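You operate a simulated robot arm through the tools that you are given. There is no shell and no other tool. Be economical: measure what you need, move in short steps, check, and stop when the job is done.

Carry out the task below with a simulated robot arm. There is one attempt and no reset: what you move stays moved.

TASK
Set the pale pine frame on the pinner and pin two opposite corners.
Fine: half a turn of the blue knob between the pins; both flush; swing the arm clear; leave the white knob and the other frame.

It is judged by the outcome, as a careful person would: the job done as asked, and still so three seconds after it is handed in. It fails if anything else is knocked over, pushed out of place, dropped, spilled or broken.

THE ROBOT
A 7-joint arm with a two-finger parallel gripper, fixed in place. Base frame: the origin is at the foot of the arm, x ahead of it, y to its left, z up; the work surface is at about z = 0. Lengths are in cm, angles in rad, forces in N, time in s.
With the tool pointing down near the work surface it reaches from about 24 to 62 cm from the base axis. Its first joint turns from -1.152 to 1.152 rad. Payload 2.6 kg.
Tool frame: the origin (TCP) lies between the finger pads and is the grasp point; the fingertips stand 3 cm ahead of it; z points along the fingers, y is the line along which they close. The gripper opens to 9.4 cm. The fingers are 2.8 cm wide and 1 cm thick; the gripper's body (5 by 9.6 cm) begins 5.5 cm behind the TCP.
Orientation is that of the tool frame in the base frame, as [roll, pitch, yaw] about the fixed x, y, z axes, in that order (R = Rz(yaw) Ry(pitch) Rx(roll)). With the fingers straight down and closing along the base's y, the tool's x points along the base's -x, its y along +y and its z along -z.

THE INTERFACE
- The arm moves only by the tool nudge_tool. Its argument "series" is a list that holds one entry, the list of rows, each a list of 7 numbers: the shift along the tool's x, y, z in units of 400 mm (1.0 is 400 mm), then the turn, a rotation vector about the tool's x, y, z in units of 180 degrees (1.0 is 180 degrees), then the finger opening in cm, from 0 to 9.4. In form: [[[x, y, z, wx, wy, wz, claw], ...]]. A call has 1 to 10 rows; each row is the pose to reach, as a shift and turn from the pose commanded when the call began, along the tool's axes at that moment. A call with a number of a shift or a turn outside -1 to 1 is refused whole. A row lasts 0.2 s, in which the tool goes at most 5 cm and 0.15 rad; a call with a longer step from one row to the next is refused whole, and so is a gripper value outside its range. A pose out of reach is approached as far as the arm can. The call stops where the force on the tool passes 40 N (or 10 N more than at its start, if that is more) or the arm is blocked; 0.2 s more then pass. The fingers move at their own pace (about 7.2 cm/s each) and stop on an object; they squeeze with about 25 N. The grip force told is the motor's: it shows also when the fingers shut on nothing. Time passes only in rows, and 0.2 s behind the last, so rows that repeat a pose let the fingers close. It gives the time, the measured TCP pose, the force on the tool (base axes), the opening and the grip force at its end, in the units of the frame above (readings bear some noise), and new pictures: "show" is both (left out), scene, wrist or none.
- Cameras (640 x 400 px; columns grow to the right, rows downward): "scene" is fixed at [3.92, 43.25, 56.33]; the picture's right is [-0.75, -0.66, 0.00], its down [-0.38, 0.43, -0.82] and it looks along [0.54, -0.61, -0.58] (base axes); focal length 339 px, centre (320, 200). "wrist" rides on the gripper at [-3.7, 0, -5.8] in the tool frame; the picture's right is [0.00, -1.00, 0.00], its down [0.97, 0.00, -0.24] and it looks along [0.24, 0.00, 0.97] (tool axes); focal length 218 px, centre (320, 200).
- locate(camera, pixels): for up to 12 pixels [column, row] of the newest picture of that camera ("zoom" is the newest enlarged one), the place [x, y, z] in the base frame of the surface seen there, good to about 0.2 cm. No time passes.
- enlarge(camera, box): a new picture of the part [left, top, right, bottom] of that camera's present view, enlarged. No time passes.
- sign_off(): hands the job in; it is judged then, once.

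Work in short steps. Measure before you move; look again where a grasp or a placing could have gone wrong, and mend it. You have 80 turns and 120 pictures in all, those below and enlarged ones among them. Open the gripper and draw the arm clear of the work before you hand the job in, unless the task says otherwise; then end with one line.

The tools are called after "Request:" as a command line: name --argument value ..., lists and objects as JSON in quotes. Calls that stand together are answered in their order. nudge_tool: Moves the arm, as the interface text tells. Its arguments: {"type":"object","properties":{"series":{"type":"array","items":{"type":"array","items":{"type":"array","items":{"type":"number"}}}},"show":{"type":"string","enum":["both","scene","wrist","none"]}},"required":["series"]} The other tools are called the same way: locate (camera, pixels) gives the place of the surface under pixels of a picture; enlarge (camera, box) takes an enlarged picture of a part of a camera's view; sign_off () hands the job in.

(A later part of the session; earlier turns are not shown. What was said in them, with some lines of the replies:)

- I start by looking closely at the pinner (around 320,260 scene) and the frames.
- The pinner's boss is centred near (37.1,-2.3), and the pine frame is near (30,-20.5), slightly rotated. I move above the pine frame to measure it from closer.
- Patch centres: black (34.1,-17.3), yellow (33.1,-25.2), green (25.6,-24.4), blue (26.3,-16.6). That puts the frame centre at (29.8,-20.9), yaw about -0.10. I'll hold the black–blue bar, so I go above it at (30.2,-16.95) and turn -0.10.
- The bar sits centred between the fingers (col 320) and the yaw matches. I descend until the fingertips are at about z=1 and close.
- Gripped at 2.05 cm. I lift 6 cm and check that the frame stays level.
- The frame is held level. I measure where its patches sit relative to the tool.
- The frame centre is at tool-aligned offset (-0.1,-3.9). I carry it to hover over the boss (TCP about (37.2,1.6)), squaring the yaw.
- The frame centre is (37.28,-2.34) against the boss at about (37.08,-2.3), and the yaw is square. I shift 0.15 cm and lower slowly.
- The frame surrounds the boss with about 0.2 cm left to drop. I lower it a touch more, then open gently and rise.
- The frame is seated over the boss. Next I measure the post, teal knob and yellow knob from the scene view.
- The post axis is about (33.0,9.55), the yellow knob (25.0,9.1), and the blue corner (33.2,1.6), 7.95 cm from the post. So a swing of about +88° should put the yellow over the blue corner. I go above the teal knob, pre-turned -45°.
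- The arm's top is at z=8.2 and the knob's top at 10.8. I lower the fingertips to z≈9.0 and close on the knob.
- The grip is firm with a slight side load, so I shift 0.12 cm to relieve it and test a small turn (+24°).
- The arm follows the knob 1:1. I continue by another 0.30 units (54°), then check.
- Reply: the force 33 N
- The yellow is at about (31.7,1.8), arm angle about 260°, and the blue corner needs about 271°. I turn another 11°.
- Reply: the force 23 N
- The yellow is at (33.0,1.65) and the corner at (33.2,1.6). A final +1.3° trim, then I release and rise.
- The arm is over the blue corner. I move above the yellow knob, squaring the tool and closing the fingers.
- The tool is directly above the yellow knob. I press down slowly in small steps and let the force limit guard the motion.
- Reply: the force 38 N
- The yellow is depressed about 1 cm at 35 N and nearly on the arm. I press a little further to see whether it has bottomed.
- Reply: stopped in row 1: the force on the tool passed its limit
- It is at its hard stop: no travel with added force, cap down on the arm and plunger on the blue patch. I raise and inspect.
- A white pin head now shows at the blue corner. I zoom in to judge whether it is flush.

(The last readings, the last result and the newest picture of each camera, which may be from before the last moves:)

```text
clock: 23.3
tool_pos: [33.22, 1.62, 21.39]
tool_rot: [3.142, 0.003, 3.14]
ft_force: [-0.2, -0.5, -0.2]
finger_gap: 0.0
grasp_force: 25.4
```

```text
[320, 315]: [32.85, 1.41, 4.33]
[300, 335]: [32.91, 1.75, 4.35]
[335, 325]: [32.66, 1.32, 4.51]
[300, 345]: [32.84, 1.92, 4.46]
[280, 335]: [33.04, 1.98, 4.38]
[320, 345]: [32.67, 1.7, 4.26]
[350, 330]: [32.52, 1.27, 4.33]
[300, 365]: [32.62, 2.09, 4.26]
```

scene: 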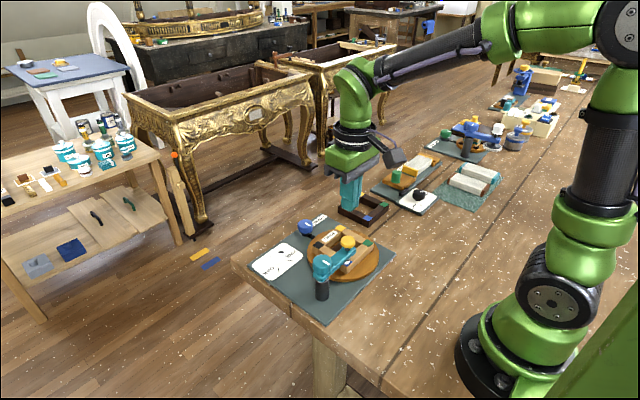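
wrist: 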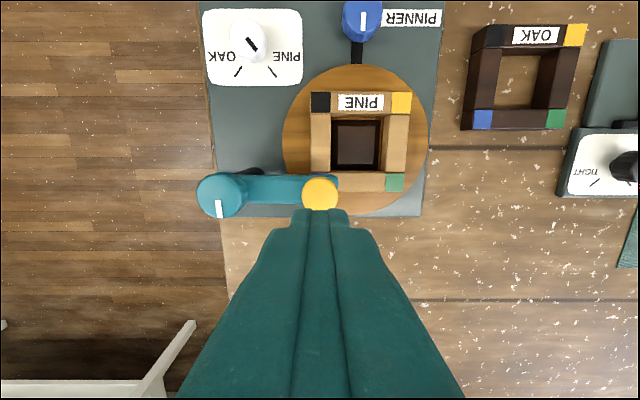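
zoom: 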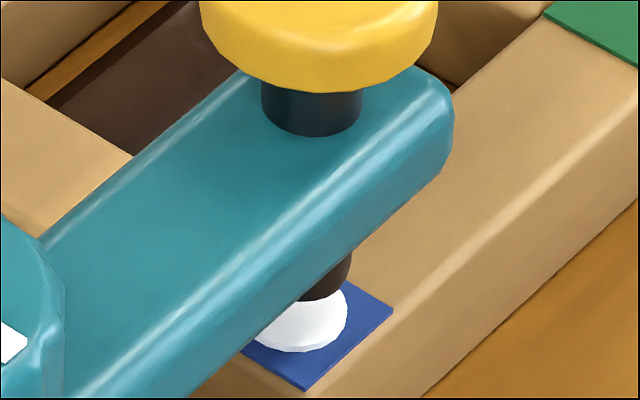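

The pin head reads as a thin flat disc at z≈4.35, so it is flush with the patch, and the yellow has sprung back. Next is the blue knob: I move above it at (48.4,-2.2).

Request:
nudge_tool --series '[[[-0.095, -0.024, 0, 0, 0, 0, 5], [-0.19, -0.048, 0, 0, 0, 0, 5], [-0.285, -0.072, 0.05, 0, 0, 0, 5], [-0.38, -0.0955, 0.1, 0, 0, 0, 5], [-0.38, -0.0955, 0.19, 0, 0, 0, 5], [-0.38, -0.0955, 0.23, 0, 0, 0, 5], [-0.38, -0.0955, 0.23, 0, 0, 0, 5]]]' --show "both"

Request:
enlarge --camera "scene" --box '[270, 200, 390, 290]'

```text
clock: 24.9
tool_pos: [48.58, -2.14, 12.28]
tool_rot: [-3.142, 0.003, 3.141]
ft_force: [-0.2, 0.4, -0.6]
finger_gap: 5.01
grasp_force: 0.1
```

scene: 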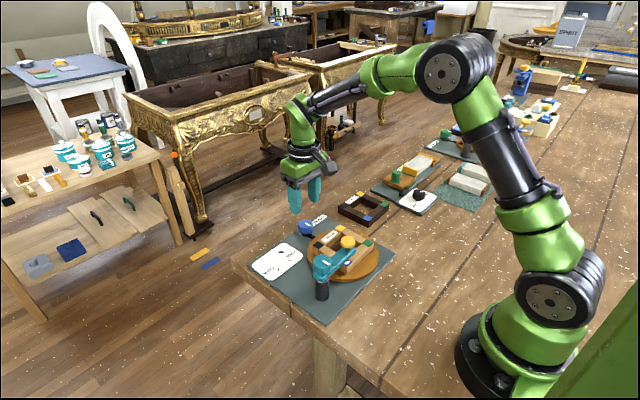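
wrist: 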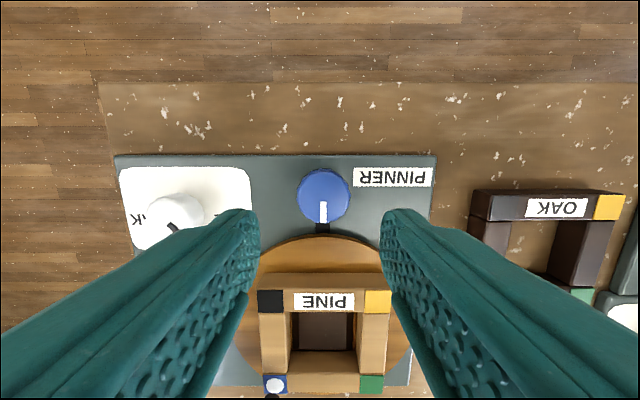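

```text
4.44 times, centred on (330, 245) of scene
```

zoom: 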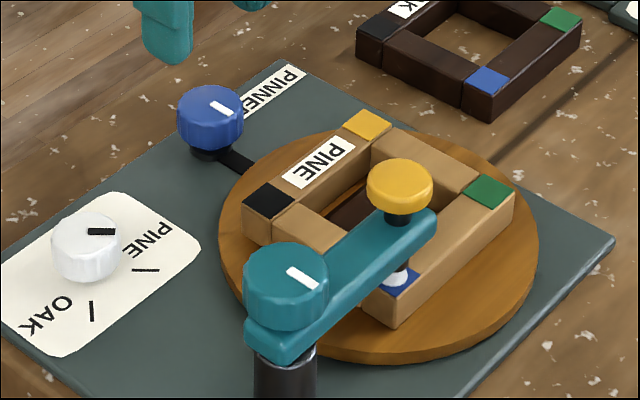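

Request:
locate --camera "wrist" --pixels '[[323, 193], [300, 193], [347, 193], [323, 173], [323, 217], [272, 384], [180, 210], [205, 208]]'

Request:
enlarge --camera "scene" --box '[285, 205, 335, 245]'

Request:
enlarge --camera "wrist" --box '[248, 360, 312, 400]'

```text
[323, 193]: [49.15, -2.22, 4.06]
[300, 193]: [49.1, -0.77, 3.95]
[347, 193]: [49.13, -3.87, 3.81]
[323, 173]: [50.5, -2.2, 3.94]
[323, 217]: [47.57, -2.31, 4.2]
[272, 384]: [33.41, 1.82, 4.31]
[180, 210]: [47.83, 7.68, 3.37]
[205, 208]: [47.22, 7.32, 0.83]
```

```text
10.00 times, centred on (310, 225) of scene
```

zoom: 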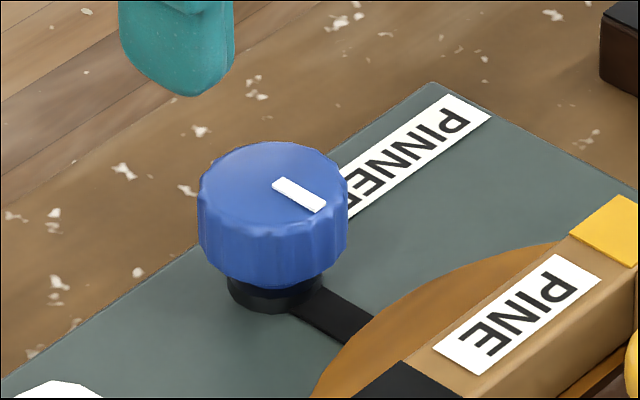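

```text
10.00 times, centred on (280, 380) of wrist
```

zoom: 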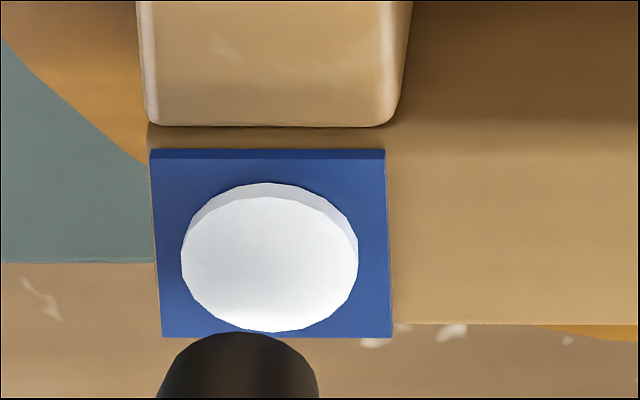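

The blue knob centre is about (49.05,-2.28), radius 1.5, top z 4.2. I pre-turn the tool -85° to allow a full 180° turn in one grip.

Request:
nudge_tool --series '[[[-0.0125, -0.003, 0, 0, 0, 0.047, 5], [-0.0125, -0.003, 0, 0, 0, 0.094, 5], [-0.0125, -0.003, 0, 0, 0, 0.141, 5], [-0.0125, -0.003, 0, 0, 0, 0.188, 5], [-0.0125, -0.003, 0, 0, 0, 0.235, 5], [-0.0125, -0.003, 0, 0, 0, 0.282, 5], [-0.0125, -0.003, 0, 0, 0, 0.329, 5], [-0.0125, -0.003, 0, 0, 0, 0.376, 5], [-0.0125, -0.003, 0, 0, 0, 0.423, 5], [-0.0125, -0.003, 0, 0, 0, 0.47, 5]]]' --show "both"

```text
clock: 27.1
tool_pos: [48.86, -2.32, 12.19]
tool_rot: [3.137, -0.001, 1.661]
ft_force: [0.9, 1.1, -0.1]
finger_gap: 4.99
grasp_force: 0.0
```

scene: 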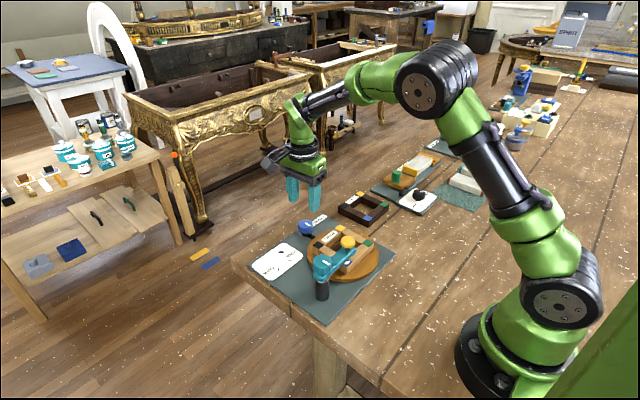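
wrist: 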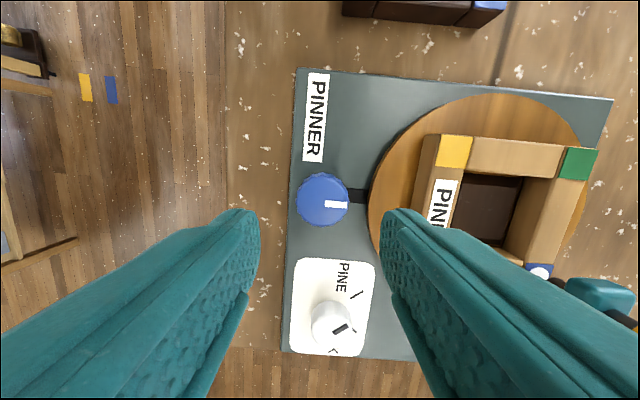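

The turn was reached freely. I descend onto the blue knob (fingertips to z≈2.7) and close.

Request:
nudge_tool --series '[[[0, 0, 0.06, 0, 0, 0, 5], [0, 0, 0.12, 0, 0, 0, 5], [0, 0, 0.162, 0, 0, 0, 5], [0, 0, 0.162, 0, 0, 0, 2], [0, 0, 0.162, 0, 0, 0, 2], [0, 0, 0.162, 0, 0, 0, 2]]]' --show "both"

```text
clock: 28.5
tool_pos: [48.79, -2.34, 5.71]
tool_rot: [3.142, 0.0, 1.664]
ft_force: [-22.1, -1.0, 7.6]
finger_gap: 3.55
grasp_force: 45.0
```

scene: 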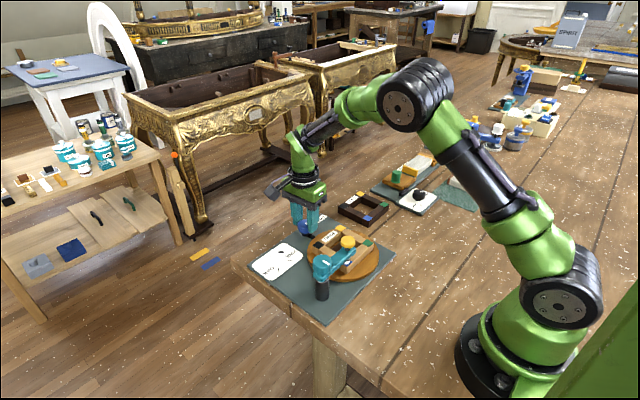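
wrist: 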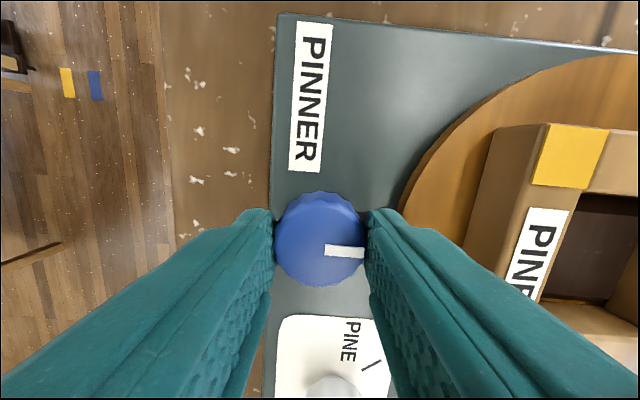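

There is a -22 N x load, so I shift -0.15 cm to relieve it and start turning (+73° this call).

Request:
nudge_tool --series '[[[0, -0.004, 0, 0, 0, 0, 2], [0, -0.004, 0, 0, 0, -0.045, 2], [0, -0.004, 0, 0, 0, -0.09, 2], [0, -0.004, 0, 0, 0, -0.135, 2], [0, -0.004, 0, 0, 0, -0.18, 2], [0, -0.004, 0, 0, 0, -0.225, 2], [0, -0.004, 0, 0, 0, -0.27, 2], [0, -0.004, 0, 0, 0, -0.315, 2], [0, -0.004, 0, 0, 0, -0.36, 2], [0, -0.004, 0, 0, 0, -0.405, 2]]]' --show "both"

```text
clock: 30.7
tool_pos: [48.71, -2.28, 5.62]
tool_rot: [-3.141, 0.003, 2.943]
ft_force: [4.1, -0.8, -21.9]
finger_gap: 3.53
grasp_force: 45.0
```

scene: 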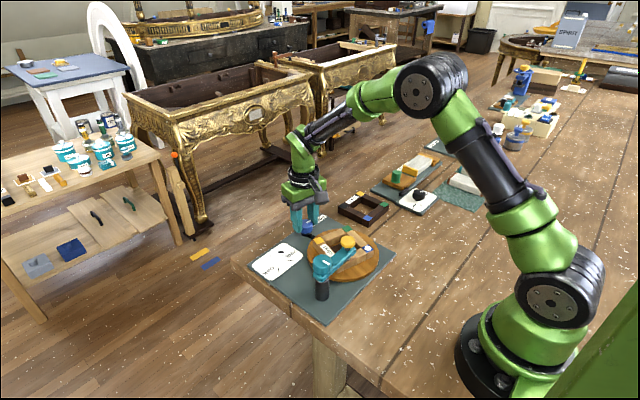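
wrist: 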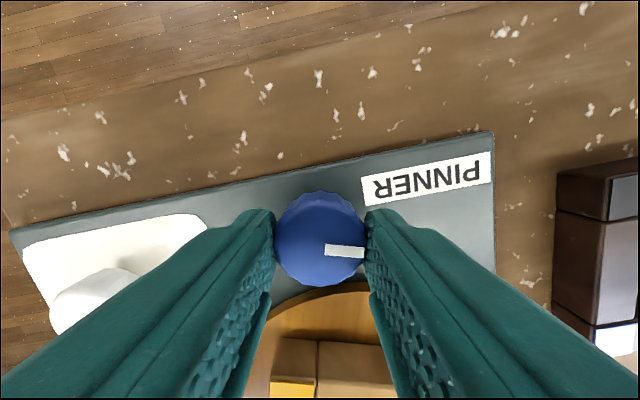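

The knob and turntable follow. I continue +81°.

Request:
nudge_tool --series '[[[0, 0, 0, 0, 0, -0.045, 2], [0, 0, 0, 0, 0, -0.09, 2], [0, 0, 0, 0, 0, -0.135, 2], [0, 0, 0, 0, 0, -0.18, 2], [0, 0, 0, 0, 0, -0.225, 2], [0, 0, 0, 0, 0, -0.27, 2], [0, 0, 0, 0, 0, -0.315, 2], [0, 0, 0, 0, 0, -0.36, 2], [0, 0, 0, 0, 0, -0.405, 2], [0, 0, 0, 0, 0, -0.45, 2]]]' --show "both"

Request:
enlarge --camera "scene" --box '[270, 200, 390, 300]'

```text
clock: 32.9
tool_pos: [48.85, -2.35, 5.6]
tool_rot: [-3.139, 0.0, -1.93]
ft_force: [0.2, -4.5, -17.8]
finger_gap: 3.56
grasp_force: 44.9
```

scene: 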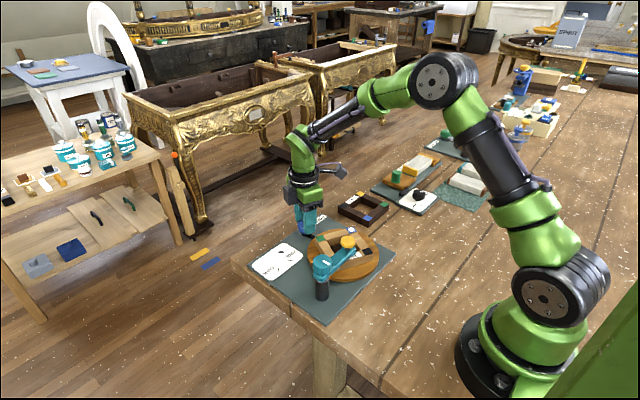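
wrist: 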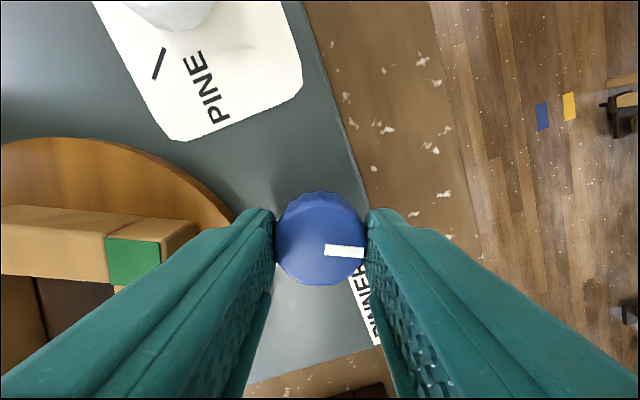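

```text
4.00 times, centred on (330, 250) of scene
```

zoom: 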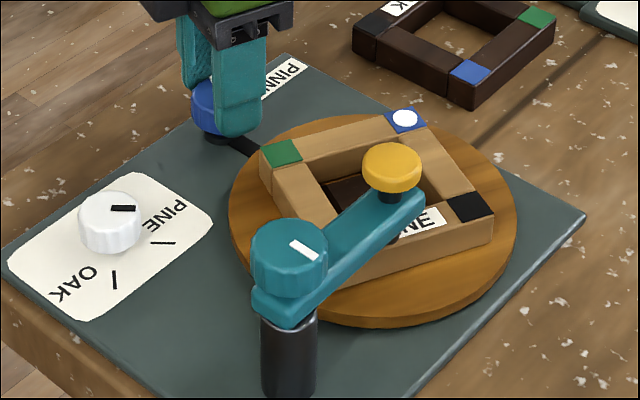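

The ratio is 1:1. The remaining turn is 26° (0.144).

Request:
nudge_tool --series '[[[0, 0, 0, 0, 0, -0.045, 2], [0, 0, 0, 0, 0, -0.09, 2], [0, 0, 0, 0, 0, -0.135, 2], [0, 0, 0, 0, 0, -0.144, 2], [0, 0, 0, 0, 0, -0.144, 2]]]' --show "both"

Request:
enlarge --camera "scene" --box '[270, 200, 390, 300]'

```text
clock: 34.1
tool_pos: [48.89, -2.41, 5.72]
tool_rot: [-3.137, -0.002, -1.478]
ft_force: [9.0, -4.6, -20.5]
finger_gap: 3.52
grasp_force: 45.2
```

scene: 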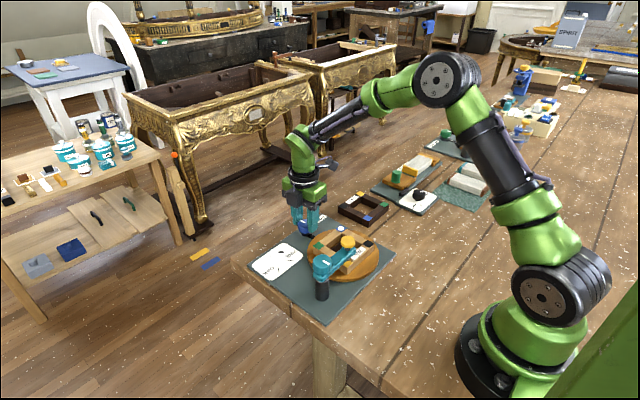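
wrist: 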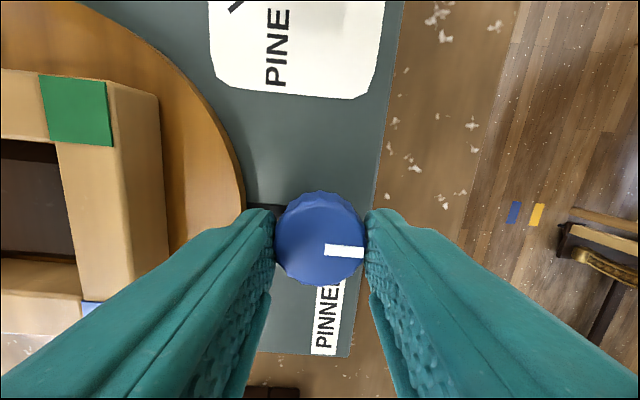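

```text
4.00 times, centred on (330, 250) of scene
```

zoom: 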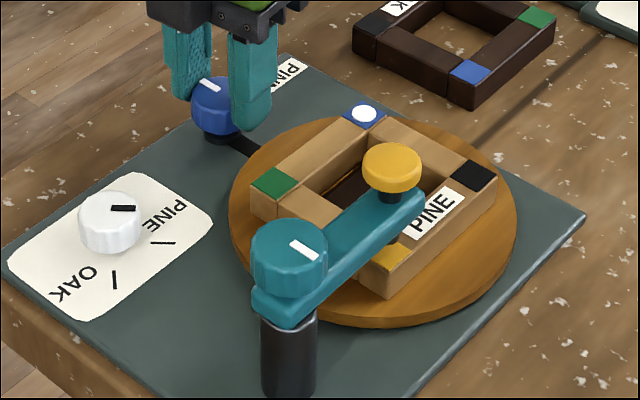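

Half a turn is done: the yaw change is π and the yellow patch is under the plunger. I release and rise straight up.

Request:
nudge_tool --series '[[[0, 0, 0, 0, 0, 0, 5], [0, 0, 0, 0, 0, 0, 5], [0, 0, -0.1, 0, 0, 0, 5], [0, 0, -0.2, 0, 0, 0, 5], [0, 0, -0.3, 0, 0, 0, 5], [0, 0, -0.38, 0, 0, 0.03, 5], [0, 0, -0.38, 0, 0, 0.07, 3]]]' --show "both"

Request:
enlarge --camera "scene" --box '[270, 200, 390, 290]'

```text
clock: 35.7
tool_pos: [48.77, -2.38, 21.08]
tool_rot: [-3.138, 0.0, -1.702]
ft_force: [-0.4, -0.3, 0.2]
finger_gap: 3.01
grasp_force: 0.0
```

scene: 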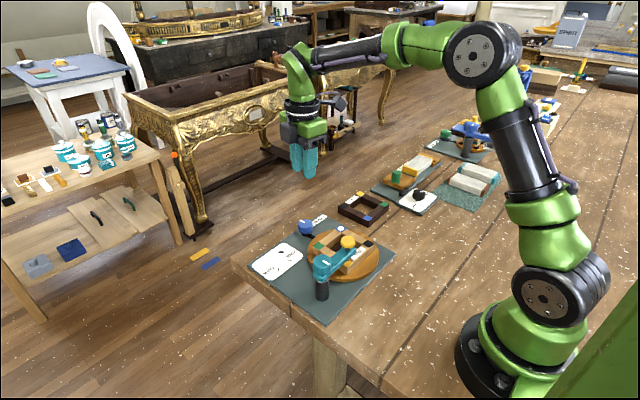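
wrist: 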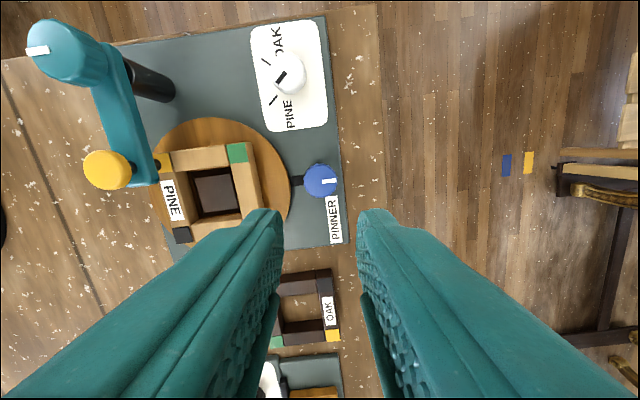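

```text
4.44 times, centred on (330, 245) of scene
```

zoom: 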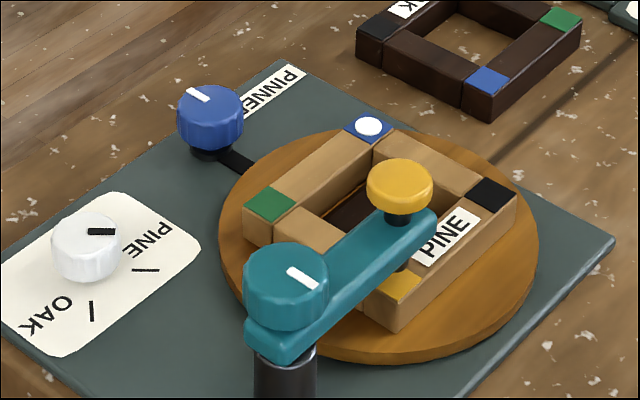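

Request:
locate --camera "zoom" --pixels '[[367, 126], [269, 204], [492, 193], [398, 290], [208, 99], [197, 93], [399, 183]]'

Request:
enlarge --camera "wrist" --box '[60, 100, 360, 260]'

```text
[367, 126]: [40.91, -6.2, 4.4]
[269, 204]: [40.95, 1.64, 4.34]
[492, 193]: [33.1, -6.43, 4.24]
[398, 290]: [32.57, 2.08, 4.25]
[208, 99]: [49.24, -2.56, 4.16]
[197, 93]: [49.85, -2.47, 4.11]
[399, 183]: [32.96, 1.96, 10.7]
```

```text
2.13 times, centred on (210, 180) of wrist
```

zoom: 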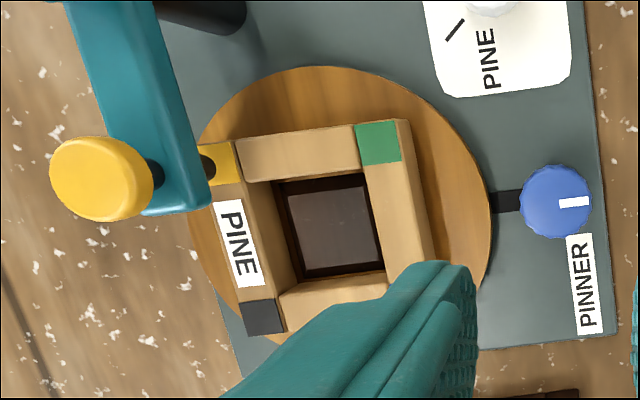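

The pinned blue corner is diagonally across at (40.9,-6.2), and the yellow corner sits under the plunger. I go back above the yellow knob, squaring the tool.

Request:
nudge_tool --series '[[[-0.0049, 0.0401, 0, 0, 0, 0.0458, 0], [-0.0098, 0.0802, 0, 0, 0, 0.0916, 0], [-0.0147, 0.1203, 0, 0, 0, 0.1374, 0], [-0.0196, 0.1604, 0, 0, 0, 0.1832, 0], [-0.0245, 0.2005, 0, 0, 0, 0.229, 0], [-0.0294, 0.2406, 0, 0, 0, 0.2748, 0], [-0.0343, 0.2807, 0, 0, 0, 0.3206, 0], [-0.0392, 0.3208, 0, 0, 0, 0.3664, 0], [-0.0441, 0.3609, 0, 0, 0, 0.4122, 0], [-0.049, 0.401, 0, 0, 0, 0.458, 0]]]' --show "both"

```text
clock: 37.9
tool_pos: [33.01, 1.74, 20.89]
tool_rot: [-3.142, 0.004, -3.141]
ft_force: [-0.6, 0.4, -0.6]
finger_gap: 0.0
grasp_force: 25.1
```

scene: 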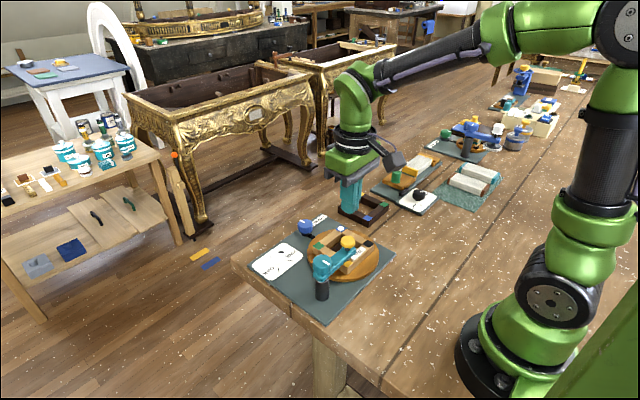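
wrist: 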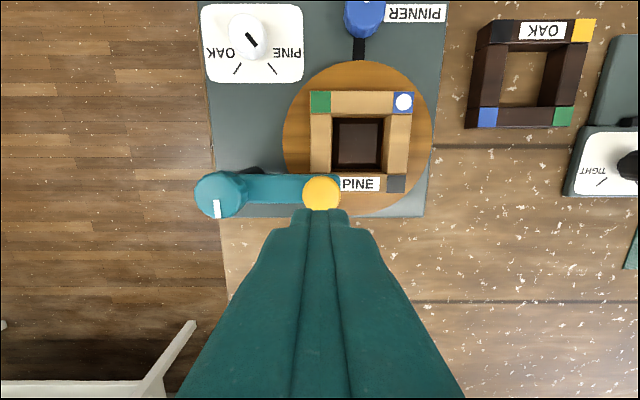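

The frame is square and the tool is over the yellow knob. I press with the same profile down to the hard stop at about TCP z 12.6.

Request:
nudge_tool --series '[[[-0.003, -0.002, 0.06, 0, 0, 0, 0], [-0.003, -0.002, 0.12, 0, 0, 0, 0], [-0.003, -0.002, 0.17, 0, 0, 0, 0], [-0.003, -0.002, 0.18, 0, 0, 0, 0], [-0.003, -0.002, 0.188, 0, 0, 0, 0], [-0.003, -0.002, 0.194, 0, 0, 0, 0], [-0.003, -0.002, 0.2, 0, 0, 0, 0], [-0.003, -0.002, 0.205, 0, 0, 0, 0], [-0.003, -0.002, 0.209, 0, 0, 0, 0], [-0.003, -0.002, 0.213, 0, 0, 0, 0]]]' --show "scene"

Request:
enlarge --camera "scene" --box '[310, 220, 390, 280]'

```text
clock: 40.2
tool_pos: [33.31, 1.68, 12.62]
tool_rot: [3.141, 0.007, -3.139]
ft_force: [-4.6, -0.5, 12.4]
finger_gap: 0.0
grasp_force: 25.3
stopped in row 10: the force on the tool passed its limit (the readings are from after the stop); the commanded pose is now the measured one
```

scene: 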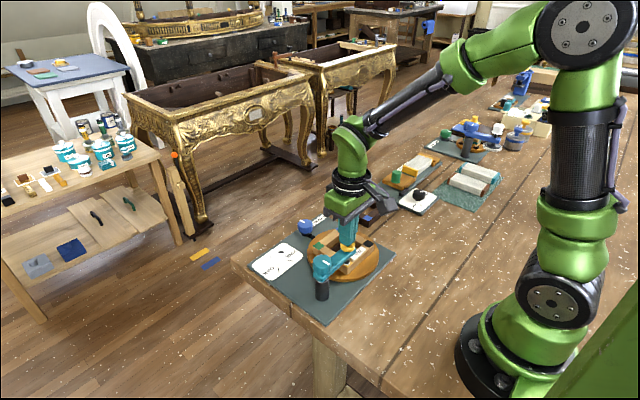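

```text
6.67 times, centred on (350, 250) of scene
```

zoom: 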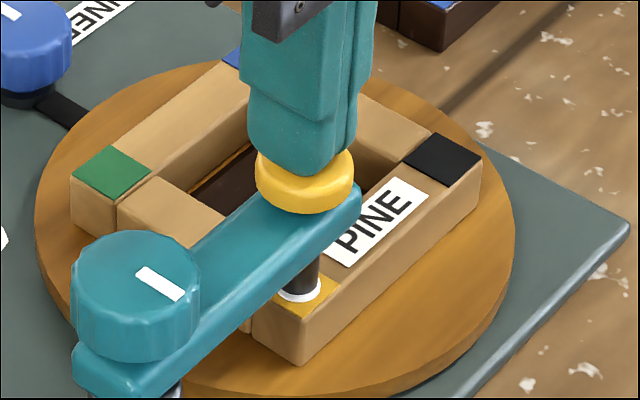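

It is at the same hard stop with a white pin visible at the yellow corner. I raise, then go above the teal knob pre-turned +45° for the swing back.

Request:
nudge_tool --series '[[[0, 0, -0.05, 0, 0, 0, 0], [0, 0, -0.14, 0, 0, 0, 0], [0, 0, -0.2, 0, 0, -0.03, 5], [0, 0.033, -0.2, 0, 0, -0.07, 5], [0, 0.066, -0.2, 0, 0, -0.11, 5], [0, 0.1, -0.2, 0, 0, -0.15, 5], [0, 0.133, -0.2, 0, 0, -0.19, 5], [0.003, 0.166, -0.2, 0, 0, -0.23, 5], [0.005, 0.196, -0.15, 0, 0, -0.25, 5], [0.005, 0.196, -0.1, 0, 0, -0.25, 5]]]' --show "both"

Request:
enlarge --camera "scene" --box '[310, 220, 390, 280]'

```text
clock: 42.4
tool_pos: [33.01, 9.47, 16.57]
tool_rot: [-3.138, 0.005, -2.354]
ft_force: [0.5, 0.2, 0.3]
finger_gap: 5.03
grasp_force: 0.1
```

scene: 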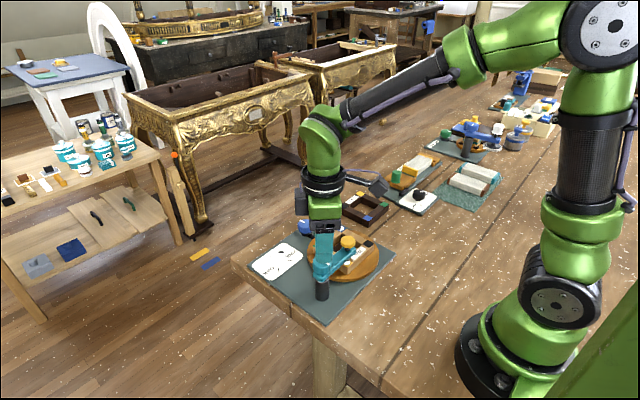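
wrist: 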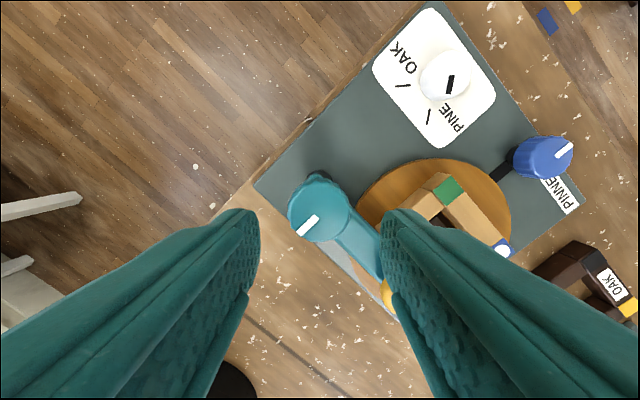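

```text
6.67 times, centred on (350, 250) of scene
```

zoom: 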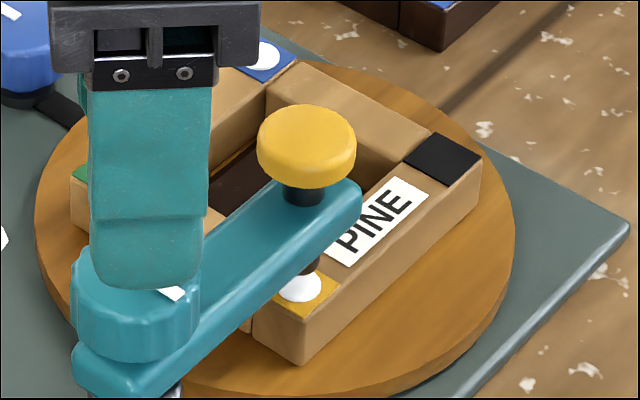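

Second pin is in. I descend onto the teal knob (16.57→12.0) and grip it.

Request:
nudge_tool --series '[[[0, 0, 0.05, 0, 0, 0, 5], [0, 0, 0.1, 0, 0, 0, 5], [0, 0, 0.114, 0, 0, 0, 5], [0, 0, 0.114, 0, 0, 0, 2], [0, 0, 0.114, 0, 0, 0, 2], [0, 0, 0.114, 0, 0, 0, 2]]]' --show "wrist"

```text
clock: 43.8
tool_pos: [33.06, 9.43, 12.06]
tool_rot: [-3.138, 0.003, -2.354]
ft_force: [-3.0, 0.4, -0.3]
finger_gap: 3.45
grasp_force: 45.2
```

wrist: 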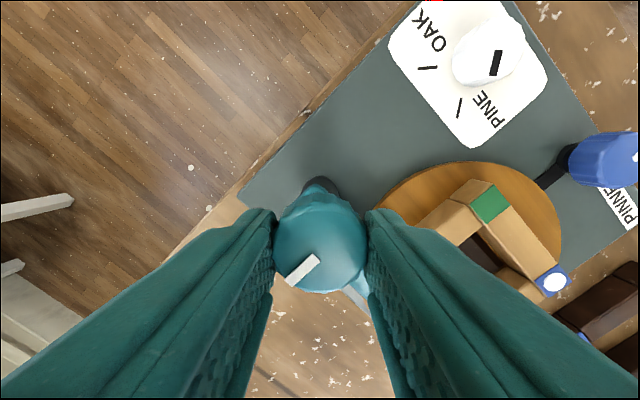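

Gripped cleanly. I swing back -81°, then finish the rest.

Request:
nudge_tool --series '[[[0, 0, 0, 0, 0, 0.045, 2], [0, 0, 0, 0, 0, 0.09, 2], [0, 0, 0, 0, 0, 0.135, 2], [0, 0, 0, 0, 0, 0.18, 2], [0, 0, 0, 0, 0, 0.225, 2], [0, 0, 0, 0, 0, 0.27, 2], [0, 0, 0, 0, 0, 0.315, 2], [0, 0, 0, 0, 0, 0.36, 2], [0, 0, 0, 0, 0, 0.405, 2], [0, 0, 0, 0, 0, 0.45, 2]]]' --show "scene"

```text
clock: 46.0
tool_pos: [32.94, 9.55, 12.05]
tool_rot: [3.139, 0.004, 2.513]
ft_force: [-20.4, 2.1, 24.0]
finger_gap: 3.44
grasp_force: 45.3
```

scene: 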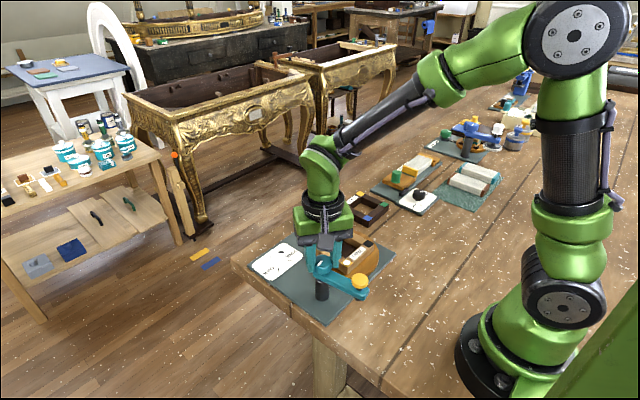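

The arm is nearly home. I trim the last ~8°, release and rise clear.

Request:
nudge_tool --series '[[[0, 0, 0, 0, 0, 0.03, 2], [0, 0, 0, 0, 0, 0.045, 2], [0, 0, 0, 0, 0, 0.045, 5], [0, 0, 0, 0, 0, 0.045, 5], [0, 0, -0.1, 0, 0, 0.045, 5], [0, 0, -0.2, 0, 0, 0.045, 5], [0, 0, -0.3, 0, 0, 0.03, 5], [0, 0, -0.38, 0, 0, 0.0, 5]]]' --show "both"

Request:
enlarge --camera "scene" --box '[290, 220, 390, 300]'

```text
clock: 47.8
tool_pos: [32.95, 9.65, 27.36]
tool_rot: [3.137, 0.003, 2.516]
ft_force: [-0.1, -0.9, 0.5]
finger_gap: 4.99
grasp_force: 0.0
```

scene: 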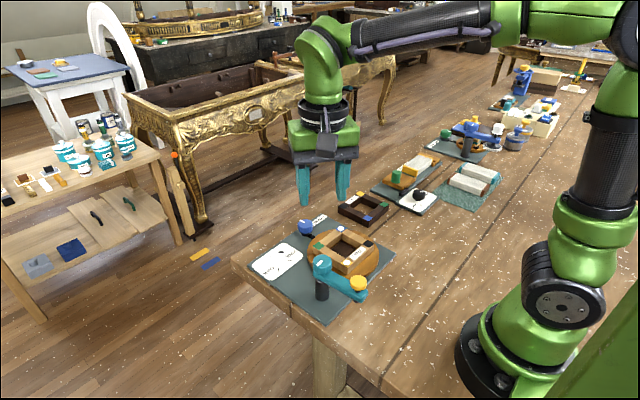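
wrist: 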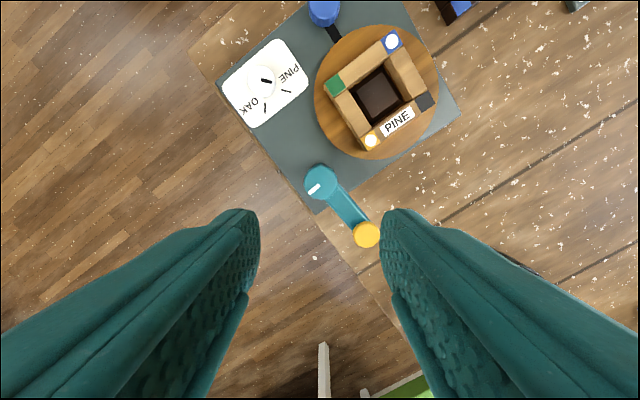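

```text
5.00 times, centred on (340, 260) of scene
```

zoom: 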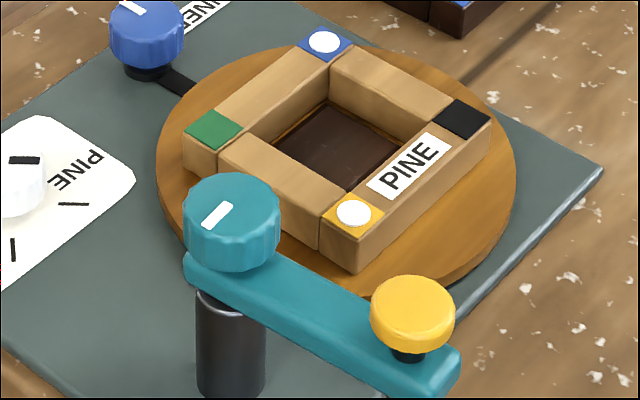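

Both opposite corners are pinned and the arm is clear. A last close look at both pins for flushness, and at the white dial.

Request:
enlarge --camera "scene" --box '[335, 252, 361, 268]'

Request:
enlarge --camera "scene" --box '[328, 220, 354, 236]'

Request:
enlarge --camera "scene" --box '[250, 200, 420, 300]'

```text
16.00 times, centred on (348, 260) of scene
```

zoom: 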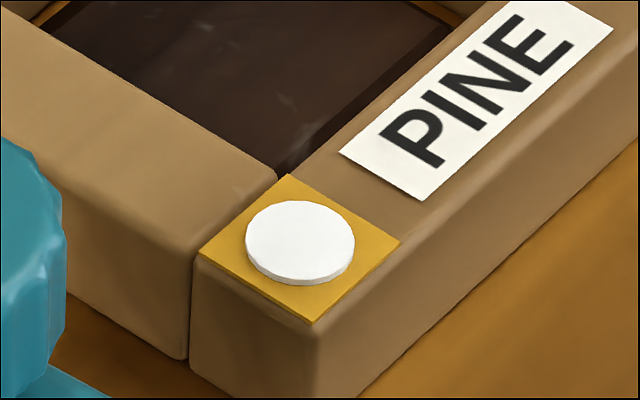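

```text
16.00 times, centred on (341, 228) of scene
```

zoom: 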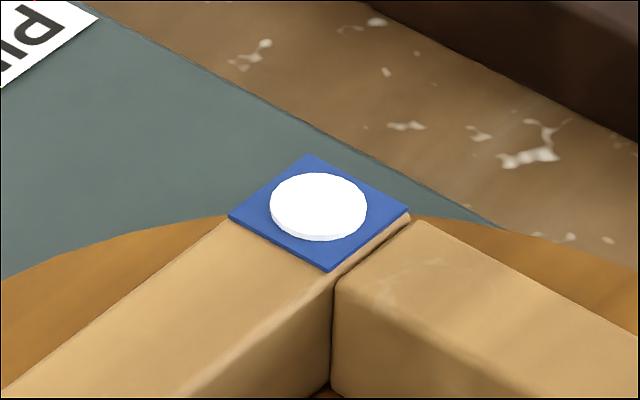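

```text
3.76 times, centred on (335, 250) of scene
```

zoom: 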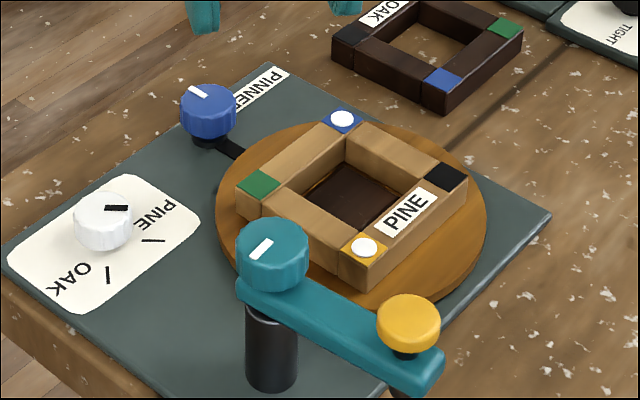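

Both pin heads sit flat and equal on their patches, the white dial is untouched, the oak frame is in place and the gripper is clear. I hand it in.

Request:
sign_off

```text
The job is handed in.
```

The pine frame is on the pinner with its blue and yellow corners (opposite each other) pinned flush. The blue knob got half a turn between the pins, the arm is swung clear, and I left the white knob and the oak frame alone.
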